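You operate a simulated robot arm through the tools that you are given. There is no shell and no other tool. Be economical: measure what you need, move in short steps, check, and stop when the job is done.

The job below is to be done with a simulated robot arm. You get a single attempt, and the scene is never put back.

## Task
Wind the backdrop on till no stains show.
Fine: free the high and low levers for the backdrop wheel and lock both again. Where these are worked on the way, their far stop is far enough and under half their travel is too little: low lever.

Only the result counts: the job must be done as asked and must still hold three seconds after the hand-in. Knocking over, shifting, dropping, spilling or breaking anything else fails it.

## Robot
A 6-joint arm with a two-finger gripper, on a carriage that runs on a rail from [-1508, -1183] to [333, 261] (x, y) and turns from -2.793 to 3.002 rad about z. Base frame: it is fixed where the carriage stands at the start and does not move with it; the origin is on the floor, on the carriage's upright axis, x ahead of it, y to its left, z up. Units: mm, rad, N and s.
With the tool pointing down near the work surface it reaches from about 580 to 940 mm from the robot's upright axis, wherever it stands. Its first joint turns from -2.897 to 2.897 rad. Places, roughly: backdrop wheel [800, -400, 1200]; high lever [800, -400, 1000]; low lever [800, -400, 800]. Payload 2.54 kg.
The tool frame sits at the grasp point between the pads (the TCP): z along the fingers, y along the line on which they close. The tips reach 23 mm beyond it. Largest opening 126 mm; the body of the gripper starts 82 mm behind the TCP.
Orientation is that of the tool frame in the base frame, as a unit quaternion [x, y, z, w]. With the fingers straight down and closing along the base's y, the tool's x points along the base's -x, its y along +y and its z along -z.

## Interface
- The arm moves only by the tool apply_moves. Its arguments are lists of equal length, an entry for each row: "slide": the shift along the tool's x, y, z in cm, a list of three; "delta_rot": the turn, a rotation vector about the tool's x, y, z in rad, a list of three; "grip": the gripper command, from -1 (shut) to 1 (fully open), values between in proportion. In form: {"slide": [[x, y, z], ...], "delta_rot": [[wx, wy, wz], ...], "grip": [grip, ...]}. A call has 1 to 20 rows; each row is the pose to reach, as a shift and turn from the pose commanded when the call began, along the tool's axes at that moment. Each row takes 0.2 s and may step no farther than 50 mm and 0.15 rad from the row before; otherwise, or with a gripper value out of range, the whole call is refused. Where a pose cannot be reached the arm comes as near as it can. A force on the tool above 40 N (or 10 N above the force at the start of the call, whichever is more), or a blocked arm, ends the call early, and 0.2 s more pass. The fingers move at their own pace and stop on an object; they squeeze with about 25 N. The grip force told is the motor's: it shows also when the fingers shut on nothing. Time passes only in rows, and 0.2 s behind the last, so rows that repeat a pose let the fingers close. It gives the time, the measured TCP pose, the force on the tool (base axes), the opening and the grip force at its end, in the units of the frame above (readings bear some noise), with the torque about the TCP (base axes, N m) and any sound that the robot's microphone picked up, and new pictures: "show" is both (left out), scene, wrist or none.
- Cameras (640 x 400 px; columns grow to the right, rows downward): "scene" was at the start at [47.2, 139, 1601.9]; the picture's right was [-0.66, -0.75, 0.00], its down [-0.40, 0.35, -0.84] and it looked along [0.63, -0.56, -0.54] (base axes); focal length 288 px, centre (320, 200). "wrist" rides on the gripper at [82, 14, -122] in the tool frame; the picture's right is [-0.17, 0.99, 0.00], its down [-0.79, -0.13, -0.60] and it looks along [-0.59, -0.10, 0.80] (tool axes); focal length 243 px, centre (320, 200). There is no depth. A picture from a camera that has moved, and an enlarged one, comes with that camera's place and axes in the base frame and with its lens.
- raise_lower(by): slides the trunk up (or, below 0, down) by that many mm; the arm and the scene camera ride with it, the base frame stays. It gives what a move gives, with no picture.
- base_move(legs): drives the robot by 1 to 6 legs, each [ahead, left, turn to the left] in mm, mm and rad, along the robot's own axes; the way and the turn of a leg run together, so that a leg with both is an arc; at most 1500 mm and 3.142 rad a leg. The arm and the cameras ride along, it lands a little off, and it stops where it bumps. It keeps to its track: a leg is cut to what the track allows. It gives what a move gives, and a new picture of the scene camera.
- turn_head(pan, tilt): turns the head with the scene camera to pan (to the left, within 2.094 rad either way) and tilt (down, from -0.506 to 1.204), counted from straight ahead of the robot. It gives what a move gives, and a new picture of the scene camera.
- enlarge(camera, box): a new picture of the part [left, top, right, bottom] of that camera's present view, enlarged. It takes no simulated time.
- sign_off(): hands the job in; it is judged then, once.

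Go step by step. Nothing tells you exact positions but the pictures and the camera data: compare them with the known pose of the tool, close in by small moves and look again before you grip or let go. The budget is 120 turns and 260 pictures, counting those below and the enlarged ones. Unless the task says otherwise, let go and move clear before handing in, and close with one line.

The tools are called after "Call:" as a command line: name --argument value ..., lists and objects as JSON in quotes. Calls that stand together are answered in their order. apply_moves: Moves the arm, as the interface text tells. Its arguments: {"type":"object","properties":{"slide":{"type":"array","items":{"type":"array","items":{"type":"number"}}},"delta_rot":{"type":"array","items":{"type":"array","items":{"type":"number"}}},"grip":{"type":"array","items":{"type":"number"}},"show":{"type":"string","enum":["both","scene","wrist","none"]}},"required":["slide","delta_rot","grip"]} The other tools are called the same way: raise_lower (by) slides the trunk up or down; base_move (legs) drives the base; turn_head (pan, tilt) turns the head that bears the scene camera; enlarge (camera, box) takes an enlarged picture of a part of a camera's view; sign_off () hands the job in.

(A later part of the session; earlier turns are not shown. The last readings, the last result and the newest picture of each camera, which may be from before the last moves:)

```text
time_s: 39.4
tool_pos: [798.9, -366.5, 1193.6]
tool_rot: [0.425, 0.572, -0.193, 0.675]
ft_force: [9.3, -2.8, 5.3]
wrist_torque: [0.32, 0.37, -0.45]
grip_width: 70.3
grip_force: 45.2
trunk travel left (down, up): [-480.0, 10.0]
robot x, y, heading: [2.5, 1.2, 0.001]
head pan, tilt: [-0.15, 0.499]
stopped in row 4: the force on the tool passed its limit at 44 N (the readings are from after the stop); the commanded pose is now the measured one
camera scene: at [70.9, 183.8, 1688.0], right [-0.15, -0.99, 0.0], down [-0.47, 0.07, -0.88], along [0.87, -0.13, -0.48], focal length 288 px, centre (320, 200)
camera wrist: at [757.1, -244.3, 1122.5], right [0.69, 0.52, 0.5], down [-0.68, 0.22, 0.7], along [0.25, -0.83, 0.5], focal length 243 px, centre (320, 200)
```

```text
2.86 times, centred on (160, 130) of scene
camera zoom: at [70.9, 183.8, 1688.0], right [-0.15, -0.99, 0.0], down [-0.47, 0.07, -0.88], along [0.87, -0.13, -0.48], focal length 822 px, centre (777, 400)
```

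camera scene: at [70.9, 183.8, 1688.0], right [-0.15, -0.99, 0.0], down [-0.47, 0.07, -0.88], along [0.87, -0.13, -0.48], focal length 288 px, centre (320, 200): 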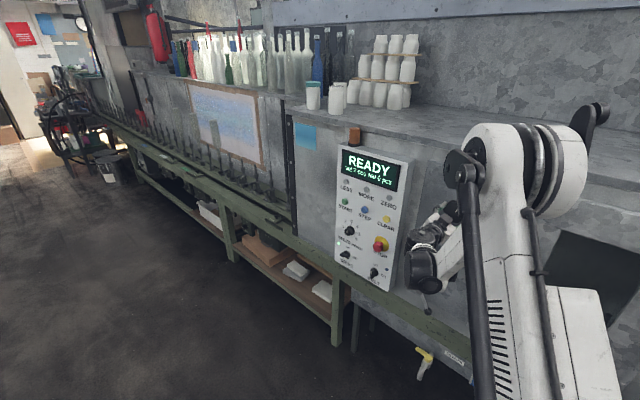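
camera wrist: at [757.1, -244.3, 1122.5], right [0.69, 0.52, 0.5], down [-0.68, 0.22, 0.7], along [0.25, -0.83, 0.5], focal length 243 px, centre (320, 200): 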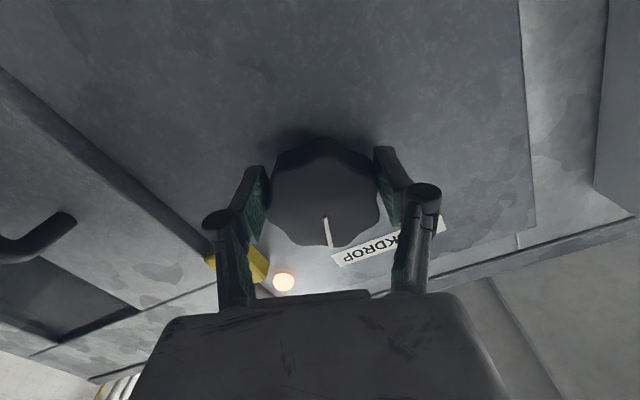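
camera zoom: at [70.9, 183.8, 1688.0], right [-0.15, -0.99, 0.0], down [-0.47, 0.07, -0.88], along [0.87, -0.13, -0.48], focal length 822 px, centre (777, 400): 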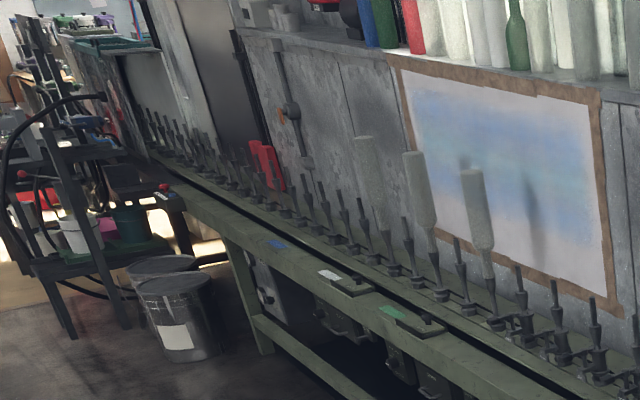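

Turning works, but off-centre grip raised force (wheel centre seems ~8 mm higher). Re-grip centred and continue.

Call:
apply_moves --slide '[[0, 0, 0], [-0.4, -0.1, 0], [-0.8, -0.1, 0], [-0.8, -0.1, 0], [-0.8, -0.1, 0]]' --delta_rot '[[0, 0, 0], [0, 0, 0], [0, 0, 0], [0, 0, 0], [0, 0, 0]]' --grip '[0.4, 0.4, 0.4, -1, -1]' --show "wrist"

Call:
apply_moves --slide '[[0, 0, 0], [0, 0, 0], [0, 0, 0], [0, 0, 0], [0, 0, 0]]' --delta_rot '[[0, 0, 0.12], [0, 0, 0.24], [0, 0, 0.36], [0, 0, 0.48], [0, 0, 0.6]]' --grip '[-1, -1, -1, -1, -1]' --show "wrist"

Call:
enlarge --camera "scene" --box '[160, 70, 280, 180]'

```text
time_s: 40.6
tool_pos: [796.2, -368.6, 1200.2]
tool_rot: [0.424, 0.572, -0.192, 0.675]
ft_force: [18.3, -2.1, 18.0]
wrist_torque: [-0.05, 0.05, 0.02]
grip_width: 70.5
grip_force: 45.2
trunk travel left (down, up): [-480.0, 10.0]
robot x, y, heading: [2.4, -3.4, -0.0]
head pan, tilt: [-0.15, 0.499]
camera wrist: at [754.6, -246.1, 1129.9], right [0.69, 0.52, 0.5], down [-0.68, 0.22, 0.7], along [0.25, -0.82, 0.5], focal length 243 px, centre (320, 200)
```

wrist: 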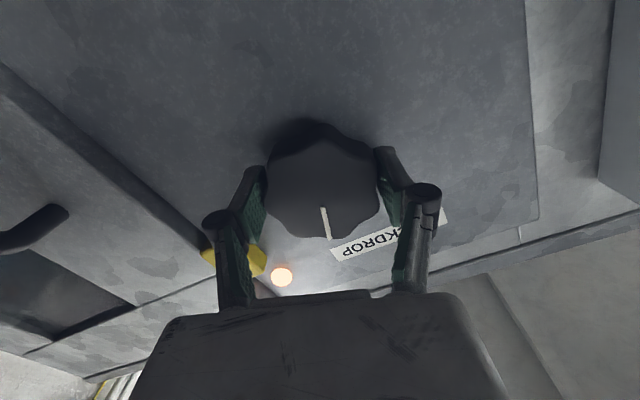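

```text
time_s: 41.1
tool_pos: [797.3, -367.6, 1202.2]
tool_rot: [0.475, 0.53, -0.128, 0.691]
ft_force: [5.6, -0.6, 8.4]
wrist_torque: [0.21, 0.22, -0.48]
grip_width: 70.3
grip_force: 45.4
trunk travel left (down, up): [-480.0, 10.0]
robot x, y, heading: [2.2, 0.6, -0.001]
head pan, tilt: [-0.15, 0.499]
stopped in row 2: the force on the tool passed its limit at 41 N (the readings are from after the stop); the commanded pose is now the measured one
camera wrist: at [765.0, -238.2, 1139.1], right [0.6, 0.45, 0.65], down [-0.78, 0.15, 0.61], along [0.18, -0.88, 0.44], focal length 243 px, centre (320, 200)
```

wrist: 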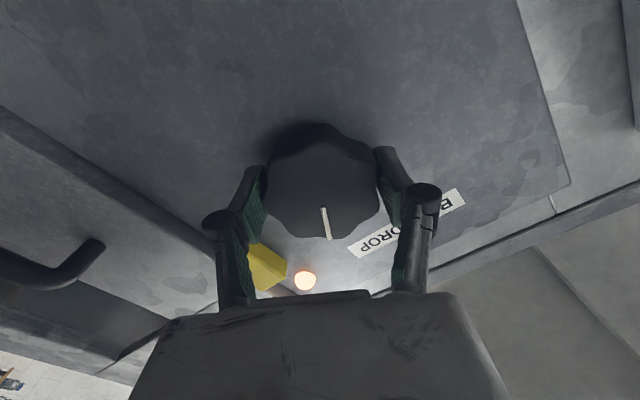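

```text
3.64 times, centred on (220, 125) of scene
camera zoom: at [70.3, 184.3, 1687.9], right [-0.15, -0.99, 0.0], down [-0.47, 0.07, -0.88], along [0.87, -0.13, -0.48], focal length 1046 px, centre (684, 473)
```

zoom: 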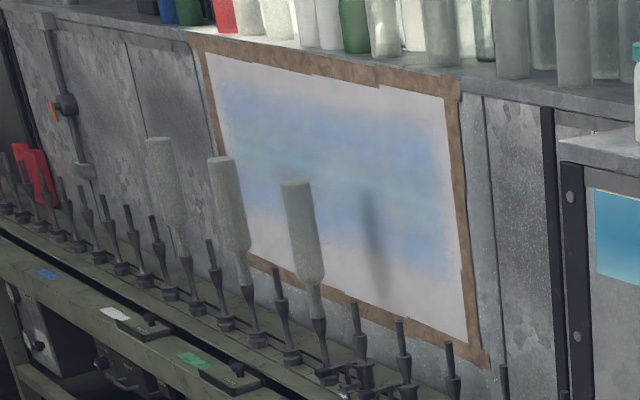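

Wheel turns with me. The sheet on the left hasn't changed; check the booth window for the backdrop.

Call:
turn_head --pan -0.85 --tilt 0.6

Call:
enlarge --camera "scene" --box '[280, 100, 460, 250]'

```text
time_s: 42.2
tool_pos: [798.3, -367.9, 1201.2]
tool_rot: [0.475, 0.531, -0.129, 0.69]
ft_force: [13.6, -1.5, 12.5]
wrist_torque: [0.07, 0.12, -0.13]
grip_width: 70.3
grip_force: 45.0
trunk travel left (down, up): [-480.0, 10.0]
robot x, y, heading: [-0.4, -0.8, -0.004]
head pan, tilt: [-0.85, 0.6]
camera scene: at [39.0, 131.7, 1679.1], right [-0.75, -0.66, 0.0], down [-0.37, 0.42, -0.83], along [0.54, -0.62, -0.56], focal length 288 px, centre (320, 200)
```

scene: 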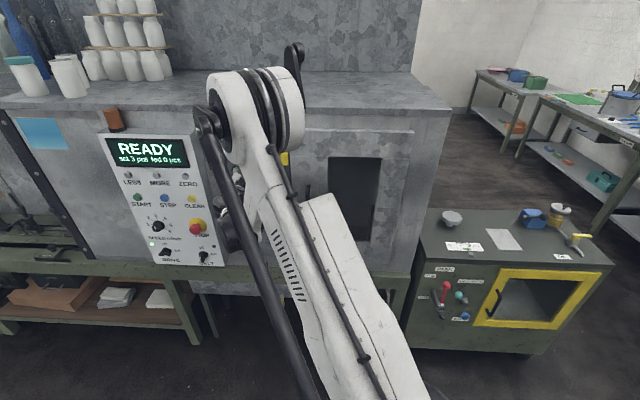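

```text
2.67 times, centred on (370, 175) of scene
camera zoom: at [39.0, 131.7, 1679.1], right [-0.75, -0.66, 0.0], down [-0.37, 0.42, -0.83], along [0.54, -0.62, -0.56], focal length 767 px, centre (187, 267)
```

zoom: 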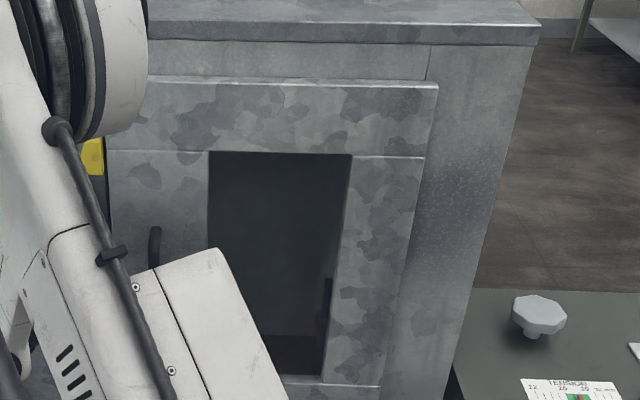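

Release the wheel, back off and use the wrist camera to look through the booth window.

Call:
apply_moves --slide '[[0, 0, 0], [0, 0, 0], [0, 0, -3], [0, 0, -7], [0, 0, -11], [0, 0, -15]]' --delta_rot '[[0, 0, 0], [0, 0, 0], [0, 0, -0.13], [0, 0, -0.26], [0, 0, -0.39], [0, 0, -0.52]]' --grip '[0.6, 0.6, 0.6, 0.6, 0.6, 0.6]' --show "wrist"

Call:
apply_moves --slide '[[1, -4, 0], [2, -8, 0], [3, -12, 0], [4, -16, 0], [5, -20, 0], [6, -24, 0], [7, -28, 0], [8, -32, 0]]' --delta_rot '[[0, 0.06, 0], [0, 0.12, 0], [0, 0.18, 0], [0, 0.24, 0], [0, 0.3, 0], [0, 0.36, 0], [0, 0.42, 0], [0, 0.48, 0]]' --grip '[0.6, 0.6, 0.6, 0.6, 0.6, 0.6, 0.6, 0.6]'

```text
time_s: 43.6
tool_pos: [705.4, -249.8, 1201.3]
tool_rot: [0.322, 0.635, -0.301, 0.634]
ft_force: [-0.3, -0.3, 0.6]
wrist_torque: [0.01, -0.04, -0.03]
grip_width: 100.7
grip_force: 0.0
trunk travel left (down, up): [-480.0, 10.0]
robot x, y, heading: [-0.6, 1.3, -0.005]
head pan, tilt: [-0.85, 0.6]
camera wrist: at [643.0, -142.8, 1120.4], right [0.78, 0.6, 0.19], down [-0.48, 0.37, 0.8], along [0.4, -0.71, 0.57], focal length 243 px, centre (320, 200)
```

wrist: 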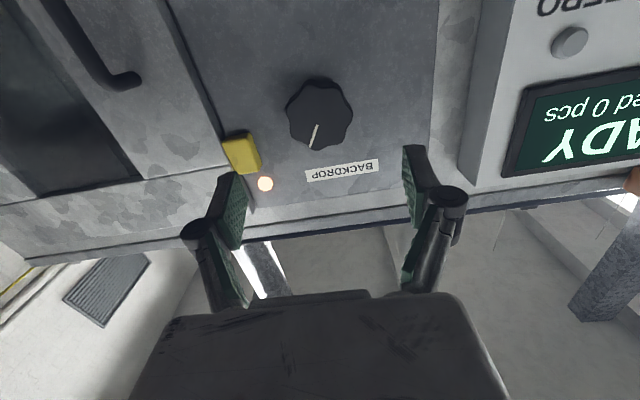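

```text
time_s: 45.4
tool_pos: [460.0, -448.3, 1135.0]
tool_rot: [0.386, 0.767, -0.216, 0.464]
ft_force: [-0.6, -0.3, -0.2]
wrist_torque: [0.02, 0.03, 0.01]
grip_width: 100.7
grip_force: 0.0
out of reach, approached as far as the arm can: row 4, 5, 6, 7, 8
trunk travel left (down, up): [-480.0, 10.0]
robot x, y, heading: [-1.3, -0.6, -0.002]
head pan, tilt: [-0.85, 0.6]
camera scene: at [38.2, 130.9, 1679.1], right [-0.75, -0.66, 0.0], down [-0.37, 0.43, -0.83], along [0.54, -0.62, -0.56], focal length 288 px, centre (320, 200)
camera wrist: at [382.4, -323.9, 1119.5], right [0.83, 0.54, 0.17], down [-0.22, 0.02, 0.98], along [0.52, -0.84, 0.13], focal length 243 px, centre (320, 200)
```

scene: 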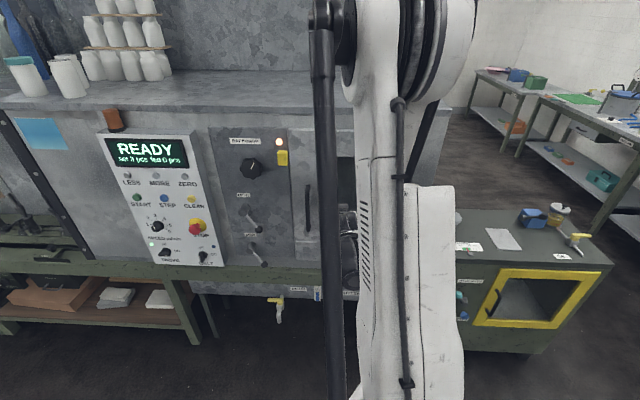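
wrist: 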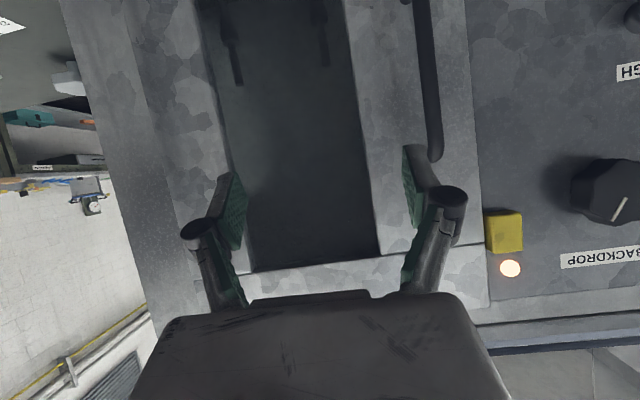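

Call:
enlarge --camera "wrist" --box '[190, 0, 410, 280]'

Call:
enlarge --camera "scene" --box '[200, 110, 340, 300]'

```text
1.43 times, centred on (300, 140) of wrist
camera zoom: at [382.4, -323.9, 1119.5], right [0.83, 0.54, 0.17], down [-0.22, 0.02, 0.98], along [0.52, -0.84, 0.13], focal length 347 px, centre (349, 286)
```

zoom: 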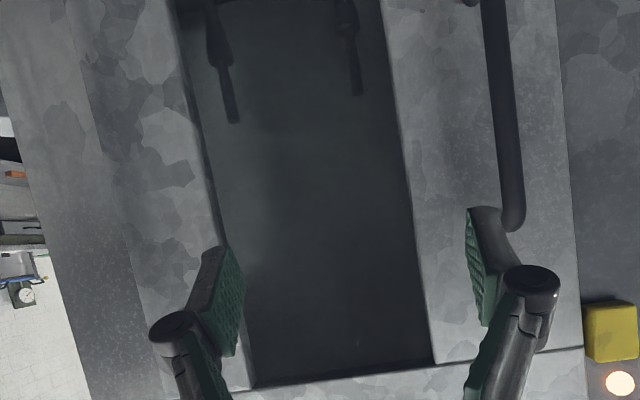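

```text
2.11 times, centred on (270, 205) of scene
camera zoom: at [38.2, 130.9, 1679.1], right [-0.75, -0.66, 0.0], down [-0.37, 0.43, -0.83], along [0.54, -0.62, -0.56], focal length 606 px, centre (425, 190)
```

zoom: 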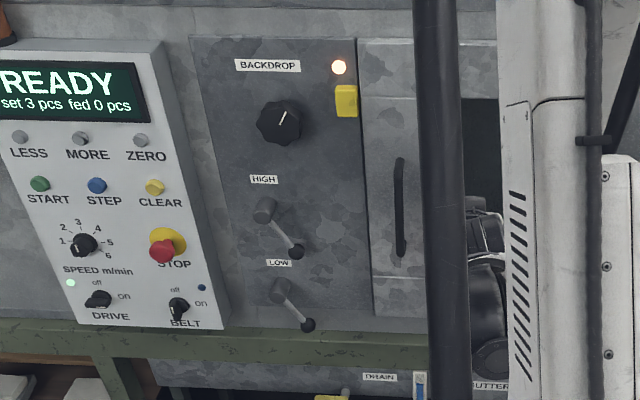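

Call:
enlarge --camera "wrist" --box '[225, 60, 365, 170]'

Call:
apply_moves --slide '[[2.5, 0, 0], [5, -1.5, 0], [7.5, -3, 0], [10, -4, 0], [12.5, -5, 0]]' --delta_rot '[[0, 0, 0], [0, 0.05, 0], [0, 0.1, 0], [0, 0.12, 0], [0, 0.12, 0]]' --grip '[0.6, 0.6, 0.6, 0.6, 0.6]' --show "wrist"

```text
3.64 times, centred on (295, 115) of wrist
camera zoom: at [382.4, -323.9, 1119.5], right [0.83, 0.54, 0.17], down [-0.22, 0.02, 0.98], along [0.52, -0.84, 0.13], focal length 882 px, centre (411, 509)
```

zoom: 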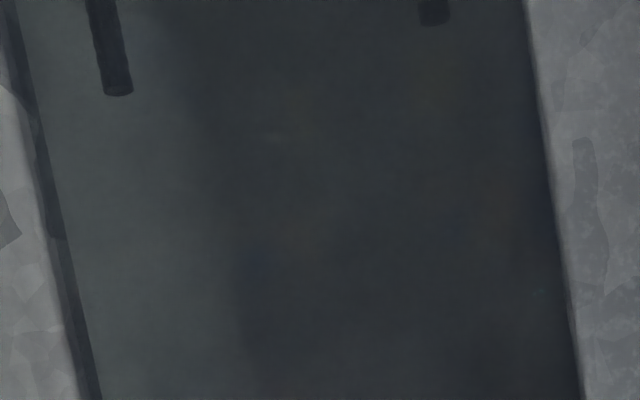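

```text
time_s: 46.6
tool_pos: [427.4, -467.8, 1107.4]
tool_rot: [0.397, 0.794, -0.192, 0.418]
ft_force: [-0.3, -0.1, -0.1]
wrist_torque: [0.01, 0.01, -0.02]
grip_width: 100.8
grip_force: 0.0
out of reach, approached as far as the arm can: row 1, 2, 3, 4, 5
trunk travel left (down, up): [-480.0, 10.0]
robot x, y, heading: [0.2, -0.1, -0.003]
head pan, tilt: [-0.85, 0.6]
camera wrist: at [348.7, -343.2, 1109.8], right [0.84, 0.52, 0.16], down [-0.15, -0.07, 0.99], along [0.53, -0.85, 0.01], focal length 243 px, centre (320, 200)
```

wrist: 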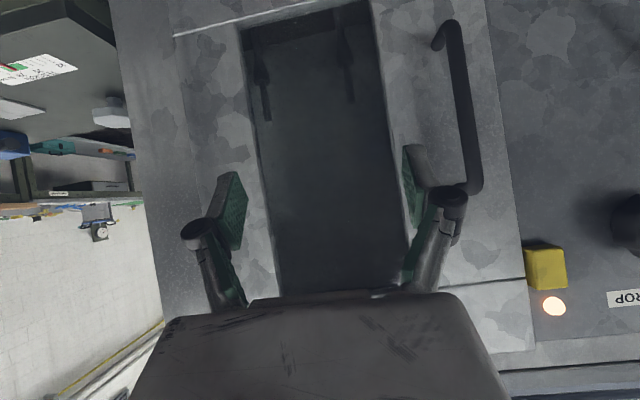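

Behind the dark glass I can see a lighter clean band at one side and a faintly coloured stained area elsewhere — that's the backdrop, and winding brings the clean part in. Return to the wheel to wind on.

Call:
apply_moves --slide '[[-1.2, 3.9, -0.1], [-2.5, 7.8, -0.2], [-3.7, 11.7, -0.2], [-4.9, 15.6, -0.3], [-6.2, 19.6, -0.4], [-7.4, 23.5, -0.5], [-8.6, 27.4, -0.5], [-9.9, 31.3, -0.6], [-11.1, 35.2, -0.7]]' --delta_rot '[[0, -0.068, 0], [0, -0.136, 0], [0, -0.205, 0], [0, -0.273, 0], [0, -0.341, 0], [0, -0.409, 0], [0, -0.478, 0], [0, -0.546, 0], [0, -0.614, 0]]' --grip '[0.6, 0.6, 0.6, 0.6, 0.6, 0.6, 0.6, 0.6, 0.6]' --show "none"

Call:
apply_moves --slide '[[0, 0, 0], [0, 0, 0], [0, 0, 0], [0, 0, 0], [0, 0, 0], [0, 0, 0], [0, 0, 0], [0, 0, 0], [0, 0, 0]]' --delta_rot '[[0, 0, -0.133], [0, 0, -0.267], [0, 0, -0.4], [0, 0, -0.533], [0, 0, -0.667], [0, 0, -0.8], [0, 0, -0.933], [0, 0, -1.067], [0, 0, -1.2]]' --grip '[0.6, 0.6, 0.6, 0.6, 0.6, 0.6, 0.6, 0.6, 0.6]' --show "wrist"

```text
time_s: 48.6
tool_pos: [739.2, -299.9, 1214.2]
tool_rot: [0.32, 0.63, -0.303, 0.639]
ft_force: [0.9, 0.0, -0.3]
wrist_torque: [-0.03, -0.02, 0.0]
grip_width: 100.7
grip_force: 0.0
trunk travel left (down, up): [-480.0, 10.0]
robot x, y, heading: [-1.5, 0.1, -0.002]
head pan, tilt: [-0.85, 0.6]
```

```text
time_s: 50.6
tool_pos: [737.8, -300.7, 1214.2]
tool_rot: [-0.092, 0.701, -0.612, 0.354]
ft_force: [0.2, 0.2, 0.0]
wrist_torque: [0.0, 0.0, 0.03]
grip_width: 100.7
grip_force: 0.1
trunk travel left (down, up): [-480.0, 10.0]
robot x, y, heading: [1.6, -2.4, 0.0]
head pan, tilt: [-0.85, 0.6]
camera wrist: at [607.6, -247.5, 1169.5], right [0.42, 0.33, -0.85], down [0.17, 0.89, 0.43], along [0.89, -0.33, 0.32], focal length 243 px, centre (320, 200)
```

wrist: 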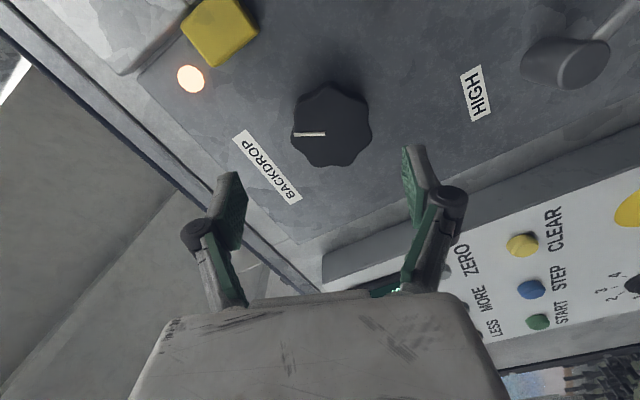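

Align (14 mm down) and grip the wheel from the anticlockwise side.

Call:
apply_moves --slide '[[0.45, 1.3, 2], [0.45, 1.3, 5], [0.45, 1.3, 8.8], [0.45, 1.3, 8.8], [0.45, 1.3, 8.8]]' --delta_rot '[[0, 0, 0], [0, 0, 0], [0, 0, 0], [0, 0, 0], [0, 0, 0]]' --grip '[0.6, 0.6, 0.6, -1, -1]' --show "wrist"

```text
time_s: 51.8
tool_pos: [789.0, -371.3, 1201.7]
tool_rot: [-0.091, 0.7, -0.613, 0.355]
ft_force: [-0.4, -8.2, 23.7]
wrist_torque: [-0.44, -0.56, -0.15]
grip_width: 70.0
grip_force: 45.5
trunk travel left (down, up): [-480.0, 10.0]
robot x, y, heading: [-0.2, -1.1, -0.003]
head pan, tilt: [-0.85, 0.6]
camera wrist: at [659.0, -318.3, 1156.5], right [0.43, 0.32, -0.84], down [0.17, 0.89, 0.43], along [0.89, -0.33, 0.32], focal length 243 px, centre (320, 200)
```

wrist: 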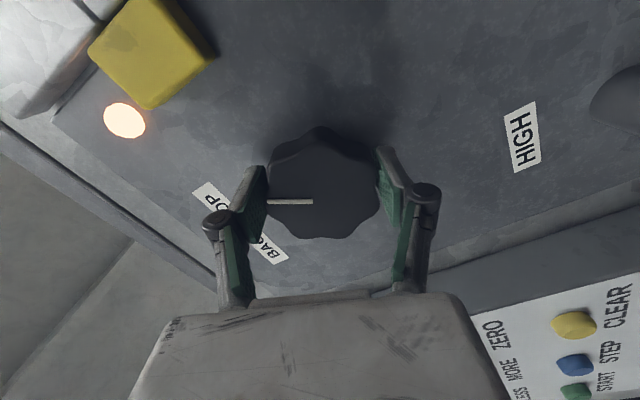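

Call:
apply_moves --slide '[[0, -0.15, 0], [0, -0.3, 0]]' --delta_rot '[[0, 0, 0], [0, 0, 0]]' --grip '[-1, -1]' --show "none"

Call:
apply_moves --slide '[[0, 0, 0], [0, 0, 0], [0, 0, 0], [0, 0, 0]]' --delta_rot '[[0, 0, 0.1], [0, 0, 0.2], [0, 0, 0.3], [0, 0, 0.4]]' --grip '[-1, -1, -1, -1]' --show "none"

```text
time_s: 52.4
tool_pos: [789.2, -371.9, 1202.4]
tool_rot: [-0.091, 0.702, -0.611, 0.355]
ft_force: [-11.8, -4.2, -6.5]
wrist_torque: [-0.63, -0.48, -0.1]
grip_width: 69.8
grip_force: 44.7
trunk travel left (down, up): [-480.0, 10.0]
robot x, y, heading: [-0.3, 0.2, -0.006]
head pan, tilt: [-0.85, 0.6]
```

```text
time_s: 52.9
tool_pos: [790.7, -371.1, 1201.9]
tool_rot: [-0.042, 0.707, -0.585, 0.396]
ft_force: [-4.7, 1.9, -12.2]
wrist_torque: [-0.13, -0.06, 0.15]
grip_width: 69.9
grip_force: 44.8
trunk travel left (down, up): [-480.0, 10.0]
robot x, y, heading: [-1.1, -0.0, 0.001]
head pan, tilt: [-0.85, 0.6]
stopped in row 2: the force on the tool passed its limit at 42 N (the readings are from after the stop); the commanded pose is now the measured one
```

Stiff; continue in short ratcheting steps.

Call:
apply_moves --slide '[[0, 0, 0], [0, 0, 0], [0, 0, 0], [0, 0, 0]]' --delta_rot '[[0, 0, 0.05], [0, 0, 0.1], [0, 0, 0.15], [0, 0, 0.2]]' --grip '[-1, -1, -1, -1]' --show "none"

Call:
apply_moves --slide '[[0, 0, 0], [0, 0, 0], [0, 0, 0], [0, 0, 0]]' --delta_rot '[[0, 0, 0.05], [0, 0, 0.1], [0, 0, 0.15], [0, 0, 0.2]]' --grip '[-1, -1, -1, -1]' --show "wrist"

```text
time_s: 53.9
tool_pos: [790.2, -371.0, 1200.8]
tool_rot: [0.029, 0.707, -0.542, 0.452]
ft_force: [-14.8, 9.3, -28.7]
wrist_torque: [0.85, 0.79, -0.17]
grip_width: 69.8
grip_force: 44.8
trunk travel left (down, up): [-480.0, 10.0]
robot x, y, heading: [-1.4, 1.3, -0.006]
head pan, tilt: [-0.85, 0.6]
```

```text
time_s: 54.5
tool_pos: [791.2, -370.2, 1200.9]
tool_rot: [0.055, 0.706, -0.525, 0.472]
ft_force: [-1.3, 1.5, -14.9]
wrist_torque: [-0.28, -0.11, -0.29]
grip_width: 70.0
grip_force: 44.5
trunk travel left (down, up): [-480.0, 10.0]
robot x, y, heading: [-2.8, 0.4, -0.005]
head pan, tilt: [-0.85, 0.6]
stopped in row 2: the force on the tool passed its limit at 44 N (the readings are from after the stop); the commanded pose is now the measured one
camera wrist: at [679.0, -302.6, 1130.9], right [0.66, 0.51, -0.56], down [-0.01, 0.74, 0.67], along [0.75, -0.43, 0.49], focal length 243 px, centre (320, 200)
```

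wrist: 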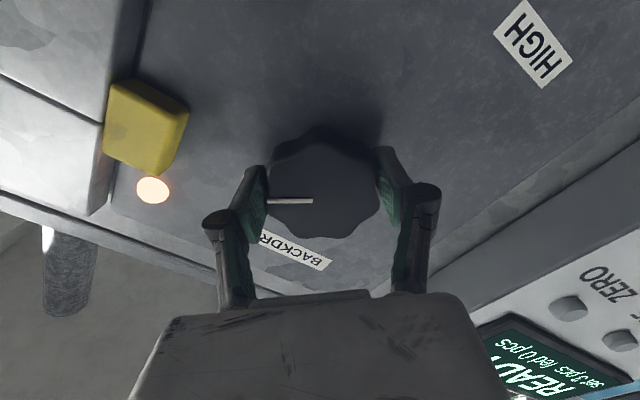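

Add compensation for the eccentric grip (rotate about the wheel's true axis).

Call:
apply_moves --slide '[[0.03, 0.03, 0], [0.06, 0.06, 0], [0.09, 0.09, 0], [0.13, 0.12, 0], [0.17, 0.15, 0], [0.22, 0.17, 0]]' --delta_rot '[[0, 0, 0.07], [0, 0, 0.14], [0, 0, 0.21], [0, 0, 0.28], [0, 0, 0.35], [0, 0, 0.42]]' --grip '[-1, -1, -1, -1, -1, -1]' --show "none"

```text
time_s: 55.9
tool_pos: [792.4, -369.8, 1199.1]
tool_rot: [0.2, 0.679, -0.414, 0.573]
ft_force: [30.4, 0.2, 22.2]
wrist_torque: [-0.27, -0.06, 0.04]
grip_width: 69.6
grip_force: 44.4
trunk travel left (down, up): [-480.0, 10.0]
robot x, y, heading: [2.1, -1.8, -0.0]
head pan, tilt: [-0.85, 0.6]
```

Call:
apply_moves --slide '[[-0.2, 0.14, 0], [-0.17, 0.15, 0], [-0.14, 0.16, 0], [-0.11, 0.17, 0], [-0.08, 0.18, 0], [-0.05, 0.18, 0], [-0.02, 0.18, 0]]' --delta_rot '[[0, 0, 0], [0, 0, 0.08], [0, 0, 0.16], [0, 0, 0.24], [0, 0, 0.32], [0, 0, 0.4], [0, 0, 0.48]]' --grip '[-1, -1, -1, -1, -1, -1, -1]' --show "wrist"

```text
time_s: 57.5
tool_pos: [795.2, -367.5, 1197.7]
tool_rot: [0.344, 0.619, -0.276, 0.65]
ft_force: [6.9, -0.4, 0.8]
wrist_torque: [0.45, 0.34, 1.1]
grip_width: 69.8
grip_force: 44.9
trunk travel left (down, up): [-480.0, 10.0]
robot x, y, heading: [0.1, 1.5, 0.0]
head pan, tilt: [-0.85, 0.6]
stopped in row 7: the force on the tool passed its limit at 48 N (the readings are from after the stop); the commanded pose is now the measured one
camera wrist: at [736.7, -257.7, 1117.4], right [0.76, 0.59, 0.27], down [-0.53, 0.34, 0.77], along [0.37, -0.73, 0.57], focal length 243 px, centre (320, 200)
```

wrist: 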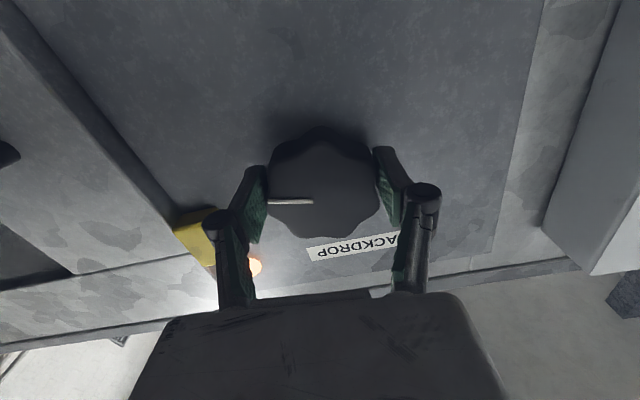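

Wheel now ~90° round. Another half radian, then look at the backdrop.

Call:
apply_moves --slide '[[0.02, 0, 0], [0.04, 0.0, 0], [0.06, 0.01, 0], [0.08, 0.02, 0], [0.1, 0.03, 0], [0.12, 0.04, 0]]' --delta_rot '[[0, 0, 0.08], [0, 0, 0.16], [0, 0, 0.24], [0, 0, 0.32], [0, 0, 0.4], [0, 0, 0.48]]' --grip '[-1, -1, -1, -1, -1, -1]' --show "none"

Call:
apply_moves --slide '[[0, 0, 0], [0, 0, 0]]' --delta_rot '[[0, 0, 0.06], [0, 0, 0.12]]' --grip '[-1, -1]' --show "wrist"

Call:
enlarge --camera "scene" --box '[280, 100, 460, 250]'

```text
time_s: 58.4
tool_pos: [796.0, -365.6, 1198.8]
tool_rot: [0.428, 0.564, -0.183, 0.682]
ft_force: [6.1, -0.9, 2.6]
wrist_torque: [0.39, 0.33, 0.57]
grip_width: 69.7
grip_force: 44.9
trunk travel left (down, up): [-480.0, 10.0]
robot x, y, heading: [-0.7, 3.3, 0.001]
head pan, tilt: [-0.85, 0.6]
stopped in row 4: the force on the tool passed its limit at 42 N (the readings are from after the stop); the commanded pose is now the measured one
```

```text
time_s: 59.0
tool_pos: [796.1, -366.3, 1198.2]
tool_rot: [0.459, 0.538, -0.14, 0.693]
ft_force: [22.9, -4.1, 18.4]
wrist_torque: [0.16, 0.4, 0.51]
grip_width: 69.9
grip_force: 45.3
trunk travel left (down, up): [-480.0, 10.0]
robot x, y, heading: [-0.1, -0.2, -0.001]
head pan, tilt: [-0.85, 0.6]
camera wrist: at [761.9, -238.1, 1133.1], right [0.62, 0.48, 0.62], down [-0.76, 0.16, 0.63], along [0.2, -0.86, 0.47], focal length 243 px, centre (320, 200)
```

wrist: 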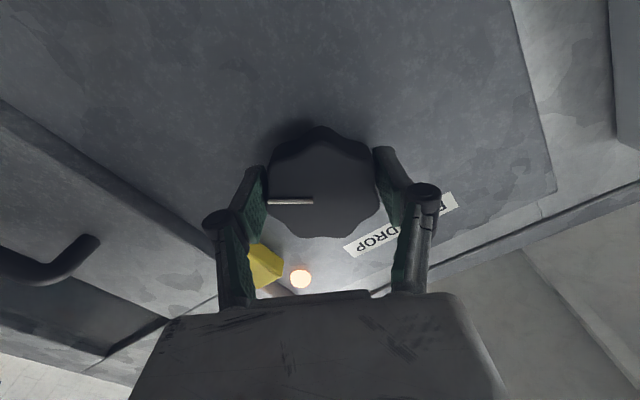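

```text
2.67 times, centred on (370, 175) of scene
camera zoom: at [39.6, 131.8, 1679.2], right [-0.75, -0.66, 0.0], down [-0.37, 0.42, -0.82], along [0.54, -0.62, -0.57], focal length 767 px, centre (187, 267)
```

zoom: 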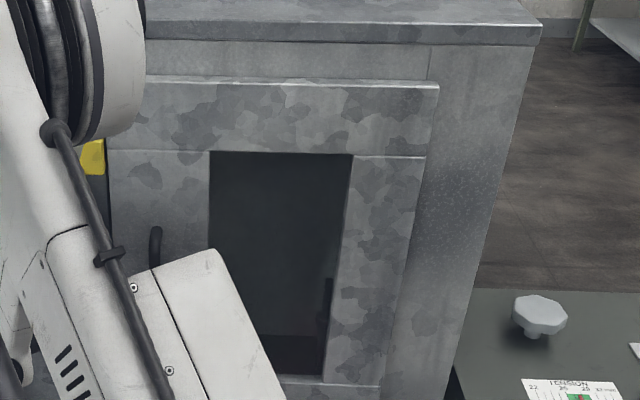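

Call:
enlarge --camera "scene" --box '[336, 155, 386, 245]'

Call:
apply_moves --slide '[[0, 0, 0], [0, 0, 0], [0, 0, -3], [0, 0, -7], [0, 0, -11], [0, 0, -15]]' --delta_rot '[[0, 0, 0], [0, 0, 0], [0, 0, -0.13], [0, 0, -0.26], [0, 0, -0.39], [0, 0, -0.52]]' --grip '[0.6, 0.6, 0.6, 0.6, 0.6, 0.6]' --show "none"

Call:
apply_moves --slide '[[1, -4, 0], [2, -8, 0], [3, -12, 0], [4, -16, 0], [5, -20, 0], [6, -24, 0], [7, -28, 0], [8, -32, 0]]' --delta_rot '[[0, 0.06, 0], [0, 0.12, 0], [0, 0.18, 0], [0, 0.24, 0], [0, 0.3, 0], [0, 0.36, 0], [0, 0.42, 0], [0, 0.48, 0]]' --grip '[0.6, 0.6, 0.6, 0.6, 0.6, 0.6, 0.6, 0.6]' --show "wrist"

Call:
enlarge --camera "wrist" --box '[200, 0, 410, 270]'

```text
4.44 times, centred on (361, 200) of scene
camera zoom: at [39.6, 131.8, 1679.2], right [-0.75, -0.66, 0.0], down [-0.37, 0.42, -0.82], along [0.54, -0.62, -0.57], focal length 1278 px, centre (138, 200)
```

zoom: 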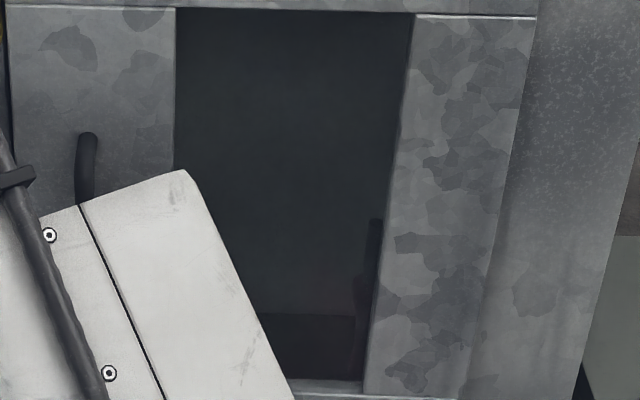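

```text
time_s: 60.4
tool_pos: [701.9, -248.7, 1200.0]
tool_rot: [0.307, 0.637, -0.315, 0.633]
ft_force: [0.0, -0.2, 0.5]
wrist_torque: [0.01, 0.02, -0.03]
grip_width: 100.9
grip_force: 0.1
trunk travel left (down, up): [-480.0, 10.0]
robot x, y, heading: [2.8, 0.8, -0.004]
head pan, tilt: [-0.85, 0.6]
```

```text
time_s: 62.2
tool_pos: [454.0, -450.3, 1139.8]
tool_rot: [0.373, 0.77, -0.232, 0.463]
ft_force: [-0.4, -0.4, 0.8]
wrist_torque: [0.01, -0.02, -0.02]
grip_width: 100.8
grip_force: 0.0
out of reach, approached as far as the arm can: row 3, 4, 5, 6, 7, 8
trunk travel left (down, up): [-480.0, 10.0]
robot x, y, heading: [0.2, 0.5, 0.001]
head pan, tilt: [-0.85, 0.6]
camera wrist: at [374.1, -328.0, 1122.2], right [0.83, 0.55, 0.14], down [-0.2, 0.05, 0.98], along [0.53, -0.84, 0.15], focal length 243 px, centre (320, 200)
```

wrist: 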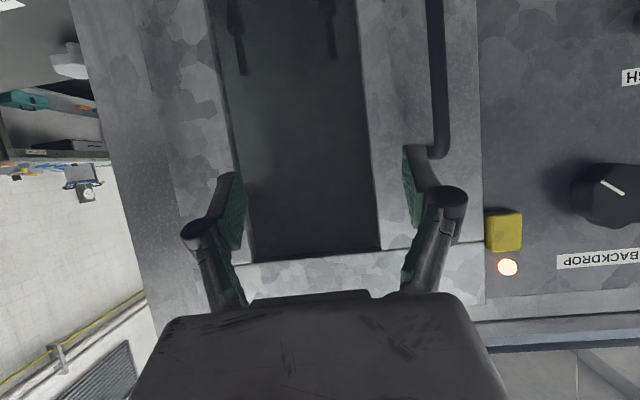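

```text
1.48 times, centred on (305, 135) of wrist
camera zoom: at [374.1, -328.0, 1122.2], right [0.83, 0.55, 0.14], down [-0.2, 0.05, 0.98], along [0.53, -0.84, 0.15], focal length 359 px, centre (342, 296)
```

zoom: 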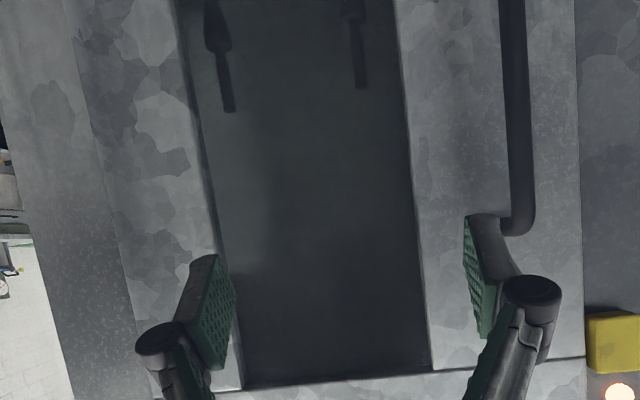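

Call:
enlarge --camera "wrist" --box '[225, 40, 375, 160]'

Call:
enlarge --camera "wrist" --box '[235, 140, 385, 260]'

```text
3.33 times, centred on (300, 100) of wrist
camera zoom: at [374.1, -328.0, 1122.2], right [0.83, 0.55, 0.14], down [-0.2, 0.05, 0.98], along [0.53, -0.84, 0.15], focal length 809 px, centre (387, 533)
```

zoom: 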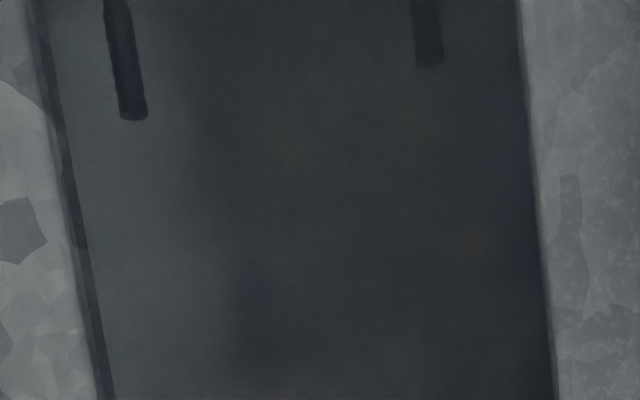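

```text
3.33 times, centred on (310, 200) of wrist
camera zoom: at [374.1, -328.0, 1122.2], right [0.83, 0.55, 0.14], down [-0.2, 0.05, 0.98], along [0.53, -0.84, 0.15], focal length 809 px, centre (353, 200)
```

zoom: 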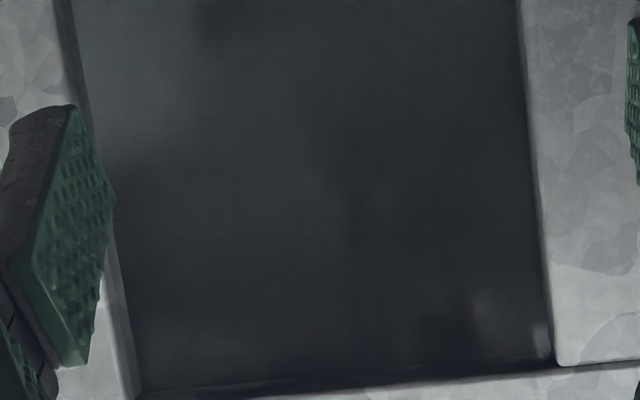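

That looks like glass reflections. Re-check the framed sheet after 2 rad of winding.

Call:
turn_head --pan -0.15 --tilt 0.5

Call:
enlarge --camera "scene" --box '[160, 70, 280, 180]'

```text
time_s: 63.3
tool_pos: [454.3, -450.5, 1140.4]
tool_rot: [0.373, 0.77, -0.233, 0.463]
ft_force: [0.6, 0.0, 0.8]
wrist_torque: [-0.05, 0.01, 0.01]
grip_width: 100.8
grip_force: 0.0
trunk travel left (down, up): [-480.0, 10.0]
robot x, y, heading: [2.8, 2.3, 0.0]
head pan, tilt: [-0.15, 0.499]
camera scene: at [70.1, 184.2, 1688.1], right [-0.15, -0.99, 0.0], down [-0.47, 0.07, -0.88], along [0.87, -0.13, -0.48], focal length 288 px, centre (320, 200)
```

scene: 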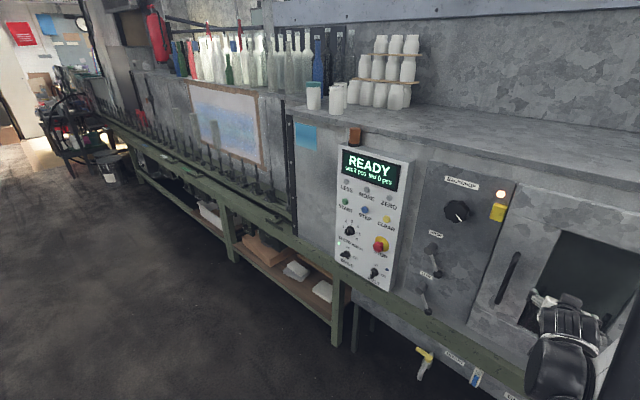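

```text
3.64 times, centred on (220, 125) of scene
camera zoom: at [70.1, 184.2, 1688.1], right [-0.15, -0.99, 0.0], down [-0.47, 0.07, -0.88], along [0.87, -0.13, -0.48], focal length 1046 px, centre (684, 473)
```

zoom: 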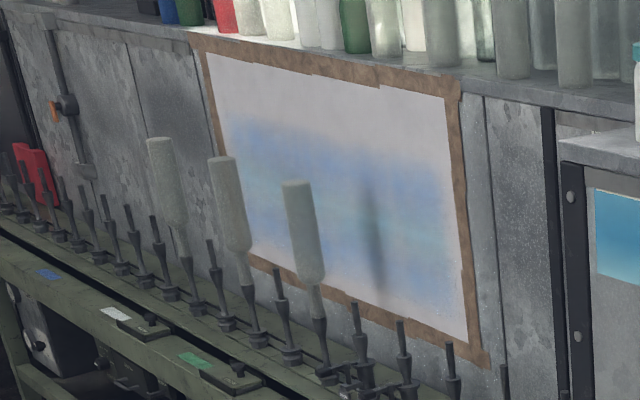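

The blue-stained band moved down on the sheet, so that is the backdrop and clockwise brings clean sheet in from above. I need about 10 rad more; return and use longer strokes.

Call:
apply_moves --slide '[[-1.0, 4, 0.3], [-2.1, 8, 0.5], [-3.1, 11.9, 0.8], [-4.1, 15.9, 1], [-5.1, 19.9, 1.3], [-6.2, 23.9, 1.6], [-7.2, 27.8, 1.8], [-8.2, 31.8, 2.1]]' --delta_rot '[[0, -0.06, 0], [0, -0.12, 0], [0, -0.18, 0], [0, -0.24, 0], [0, -0.3, 0], [0, -0.36, 0], [0, -0.42, 0], [0, -0.482, 0]]' --grip '[0.6, 0.6, 0.6, 0.6, 0.6, 0.6, 0.6, 0.6]' --show "none"

Call:
apply_moves --slide '[[0, 0, 0], [0, 0, 0], [0, 0, 0], [0, 0, 0], [0, 0, 0], [0, 0, 0], [0, 0, 0], [0, 0, 0], [0, 0, 0], [0, 0, 0], [0, 0, 0], [0, 0, 0], [0, 0, 0], [0, 0, 0], [0, 0, 0], [0, 0, 0]]' --delta_rot '[[0, 0, -0.1375], [0, 0, -0.275], [0, 0, -0.4125], [0, 0, -0.55], [0, 0, -0.6875], [0, 0, -0.825], [0, 0, -0.9625], [0, 0, -1.1], [0, 0, -1.2375], [0, 0, -1.375], [0, 0, -1.5125], [0, 0, -1.65], [0, 0, -1.7875], [0, 0, -1.925], [0, 0, -2.0625], [0, 0, -2.2]]' --grip '[0.6, 0.6, 0.6, 0.6, 0.6, 0.6, 0.6, 0.6, 0.6, 0.6, 0.6, 0.6, 0.6, 0.6, 0.6, 0.6]' --show "wrist"

```text
time_s: 65.1
tool_pos: [740.2, -299.4, 1197.7]
tool_rot: [0.306, 0.637, -0.315, 0.634]
ft_force: [0.2, -0.2, 0.1]
wrist_torque: [-0.03, 0.02, 0.0]
grip_width: 101.1
grip_force: 0.2
trunk travel left (down, up): [-480.0, 10.0]
robot x, y, heading: [-0.8, -1.4, -0.0]
head pan, tilt: [-0.15, 0.499]
```

```text
time_s: 68.5
tool_pos: [742.3, -300.2, 1197.2]
tool_rot: [0.43, -0.561, 0.708, -0.006]
ft_force: [0.9, 0.1, -0.4]
wrist_torque: [-0.02, 0.02, 0.0]
grip_width: 100.9
grip_force: 0.0
trunk travel left (down, up): [-480.0, 10.0]
robot x, y, heading: [-1.1, 2.1, 0.001]
head pan, tilt: [-0.15, 0.499]
camera wrist: at [608.1, -250.1, 1234.4], right [-0.36, -0.28, -0.89], down [0.2, 0.91, -0.37], along [0.91, -0.31, -0.27], focal length 243 px, centre (320, 200)
```

wrist: 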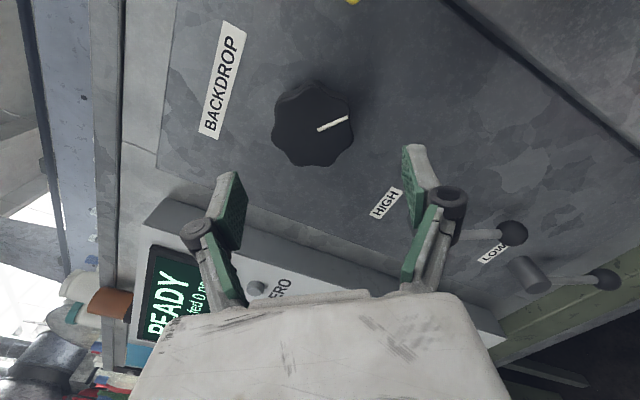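

Reached. Engage the wheel and grip.

Call:
apply_moves --slide '[[0.3, -0.4, 2], [0.3, -0.4, 5], [0.3, -0.4, 8.7], [0.3, -0.4, 8.7], [0.3, -0.4, 8.7]]' --delta_rot '[[0, 0, 0], [0, 0, 0], [0, 0, 0], [0, 0, 0], [0, 0, 0]]' --grip '[0.6, 0.6, 0.6, -1, -1]' --show "wrist"

```text
time_s: 69.7
tool_pos: [797.5, -369.4, 1203.4]
tool_rot: [0.429, -0.561, 0.708, -0.007]
ft_force: [16.5, -8.1, 21.5]
wrist_torque: [-0.3, -0.14, 0.29]
grip_width: 70.6
grip_force: 45.5
trunk travel left (down, up): [-480.0, 10.0]
robot x, y, heading: [3.3, 3.4, -0.004]
head pan, tilt: [-0.15, 0.499]
camera wrist: at [663.7, -318.6, 1240.1], right [-0.36, -0.28, -0.89], down [0.19, 0.91, -0.37], along [0.91, -0.31, -0.27], focal length 243 px, centre (320, 200)
```

wrist: 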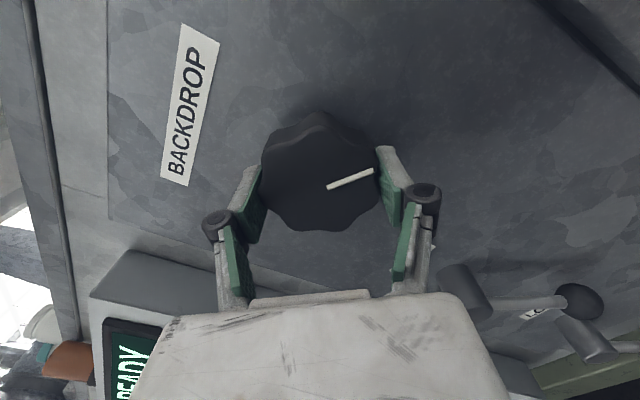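

Slightly off-centre; reopen, shift, re-grip and begin turning.

Call:
apply_moves --slide '[[0, 0, 0], [0.4, -0.2, 0], [0.4, -0.2, 0], [0.4, -0.2, 0]]' --delta_rot '[[0, 0, 0], [0, 0, 0], [0, 0, 0], [0, 0, 0]]' --grip '[0.3, 0.3, -1, -1]' --show "none"

Call:
apply_moves --slide '[[0, 0, 0], [0, 0, 0], [0, 0, 0], [0, 0, 0], [0, 0, 0], [0, 0, 0], [0, 0, 0], [0, 0, 0]]' --delta_rot '[[0, 0, 0.08], [0, 0, 0.16], [0, 0, 0.24], [0, 0, 0.32], [0, 0, 0.4], [0, 0, 0.48], [0, 0, 0.56], [0, 0, 0.64]]' --grip '[-1, -1, -1, -1, -1, -1, -1, -1]' --show "none"

```text
time_s: 70.7
tool_pos: [792.6, -370.3, 1206.7]
tool_rot: [0.428, -0.562, 0.708, -0.006]
ft_force: [-6.5, 2.8, -4.8]
wrist_torque: [0.21, 0.16, -0.05]
grip_width: 70.3
grip_force: 44.9
trunk travel left (down, up): [-480.0, 10.0]
robot x, y, heading: [1.2, 0.2, 0.0]
head pan, tilt: [-0.15, 0.499]
```

```text
time_s: 72.4
tool_pos: [793.3, -370.0, 1204.9]
tool_rot: [0.243, -0.664, 0.674, -0.216]
ft_force: [-3.2, 2.9, -10.6]
wrist_torque: [-0.15, -0.13, 0.07]
grip_width: 70.5
grip_force: 45.1
trunk travel left (down, up): [-480.0, 10.0]
robot x, y, heading: [-2.1, 0.5, -0.005]
head pan, tilt: [-0.15, 0.499]
stopped in row 8: the force on the tool passed its limit at 41 N (the readings are from after the stop); the commanded pose is now the measured one
```

Call:
apply_moves --slide '[[0, 0.03, 0], [0, 0.06, 0], [0, 0.09, 0], [0, 0.1, 0], [0, 0.1, 0], [0, 0.1, 0], [0, 0.1, 0], [0, 0.1, 0]]' --delta_rot '[[0, 0, 0.08], [0, 0, 0.16], [0, 0, 0.24], [0, 0, 0.32], [0, 0, 0.4], [0, 0, 0.48], [0, 0, 0.56], [0, 0, 0.64]]' --grip '[-1, -1, -1, -1, -1, -1, -1, -1]' --show "none"

Call:
apply_moves --slide '[[0, 0, 0], [0, 0, 0], [0, 0, 0], [0, 0, 0], [0, 0, 0], [0, 0, 0], [0, 0, 0], [0, 0, 0]]' --delta_rot '[[0, 0, 0.08], [0, 0, 0.16], [0, 0, 0.24], [0, 0, 0.32], [0, 0, 0.4], [0, 0, 0.48], [0, 0, 0.56], [0, 0, 0.64]]' --grip '[-1, -1, -1, -1, -1, -1, -1, -1]' --show "wrist"

Call:
enlarge --camera "scene" --box '[160, 70, 280, 180]'

```text
time_s: 74.2
tool_pos: [793.2, -370.2, 1203.2]
tool_rot: [-0.022, 0.707, -0.571, 0.418]
ft_force: [-10.6, 8.2, -28.3]
wrist_torque: [0.45, 0.43, 0.02]
grip_width: 70.4
grip_force: 45.5
trunk travel left (down, up): [-480.0, 10.0]
robot x, y, heading: [-3.4, 1.0, 0.002]
head pan, tilt: [-0.15, 0.499]
```

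```text
time_s: 76.0
tool_pos: [796.2, -369.5, 1203.8]
tool_rot: [0.202, 0.677, -0.412, 0.575]
ft_force: [15.6, 6.6, 3.6]
wrist_torque: [0.29, 0.28, -0.3]
grip_width: 70.5
grip_force: 45.1
trunk travel left (down, up): [-480.0, 10.0]
robot x, y, heading: [0.4, 0.4, -0.005]
head pan, tilt: [-0.15, 0.499]
camera wrist: at [708.6, -282.1, 1120.6], right [0.78, 0.61, -0.16], down [-0.26, 0.55, 0.79], along [0.57, -0.57, 0.59], focal length 243 px, centre (320, 200)
```

wrist: 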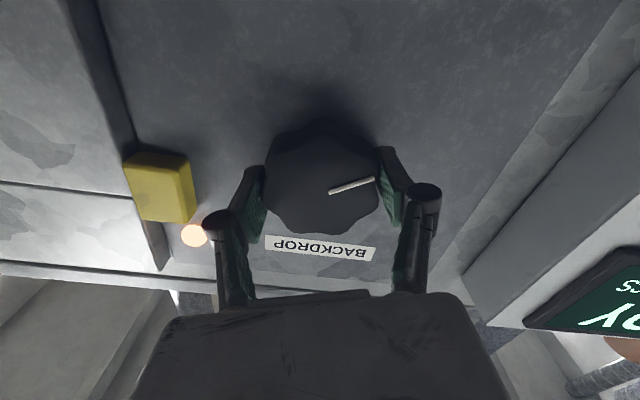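

```text
3.64 times, centred on (220, 125) of scene
camera zoom: at [71.6, 185.1, 1688.1], right [-0.15, -0.99, 0.0], down [-0.47, 0.07, -0.88], along [0.87, -0.13, -0.48], focal length 1046 px, centre (684, 473)
```

zoom: 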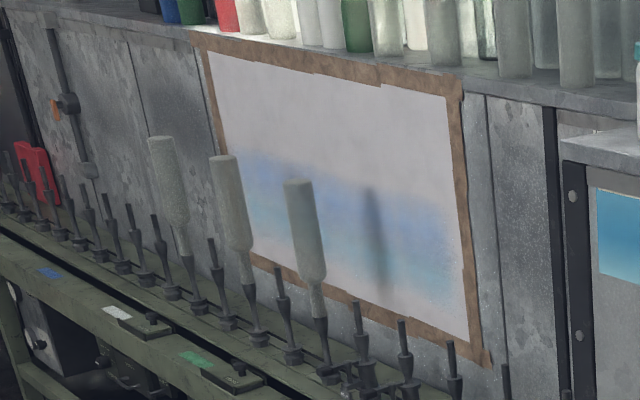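

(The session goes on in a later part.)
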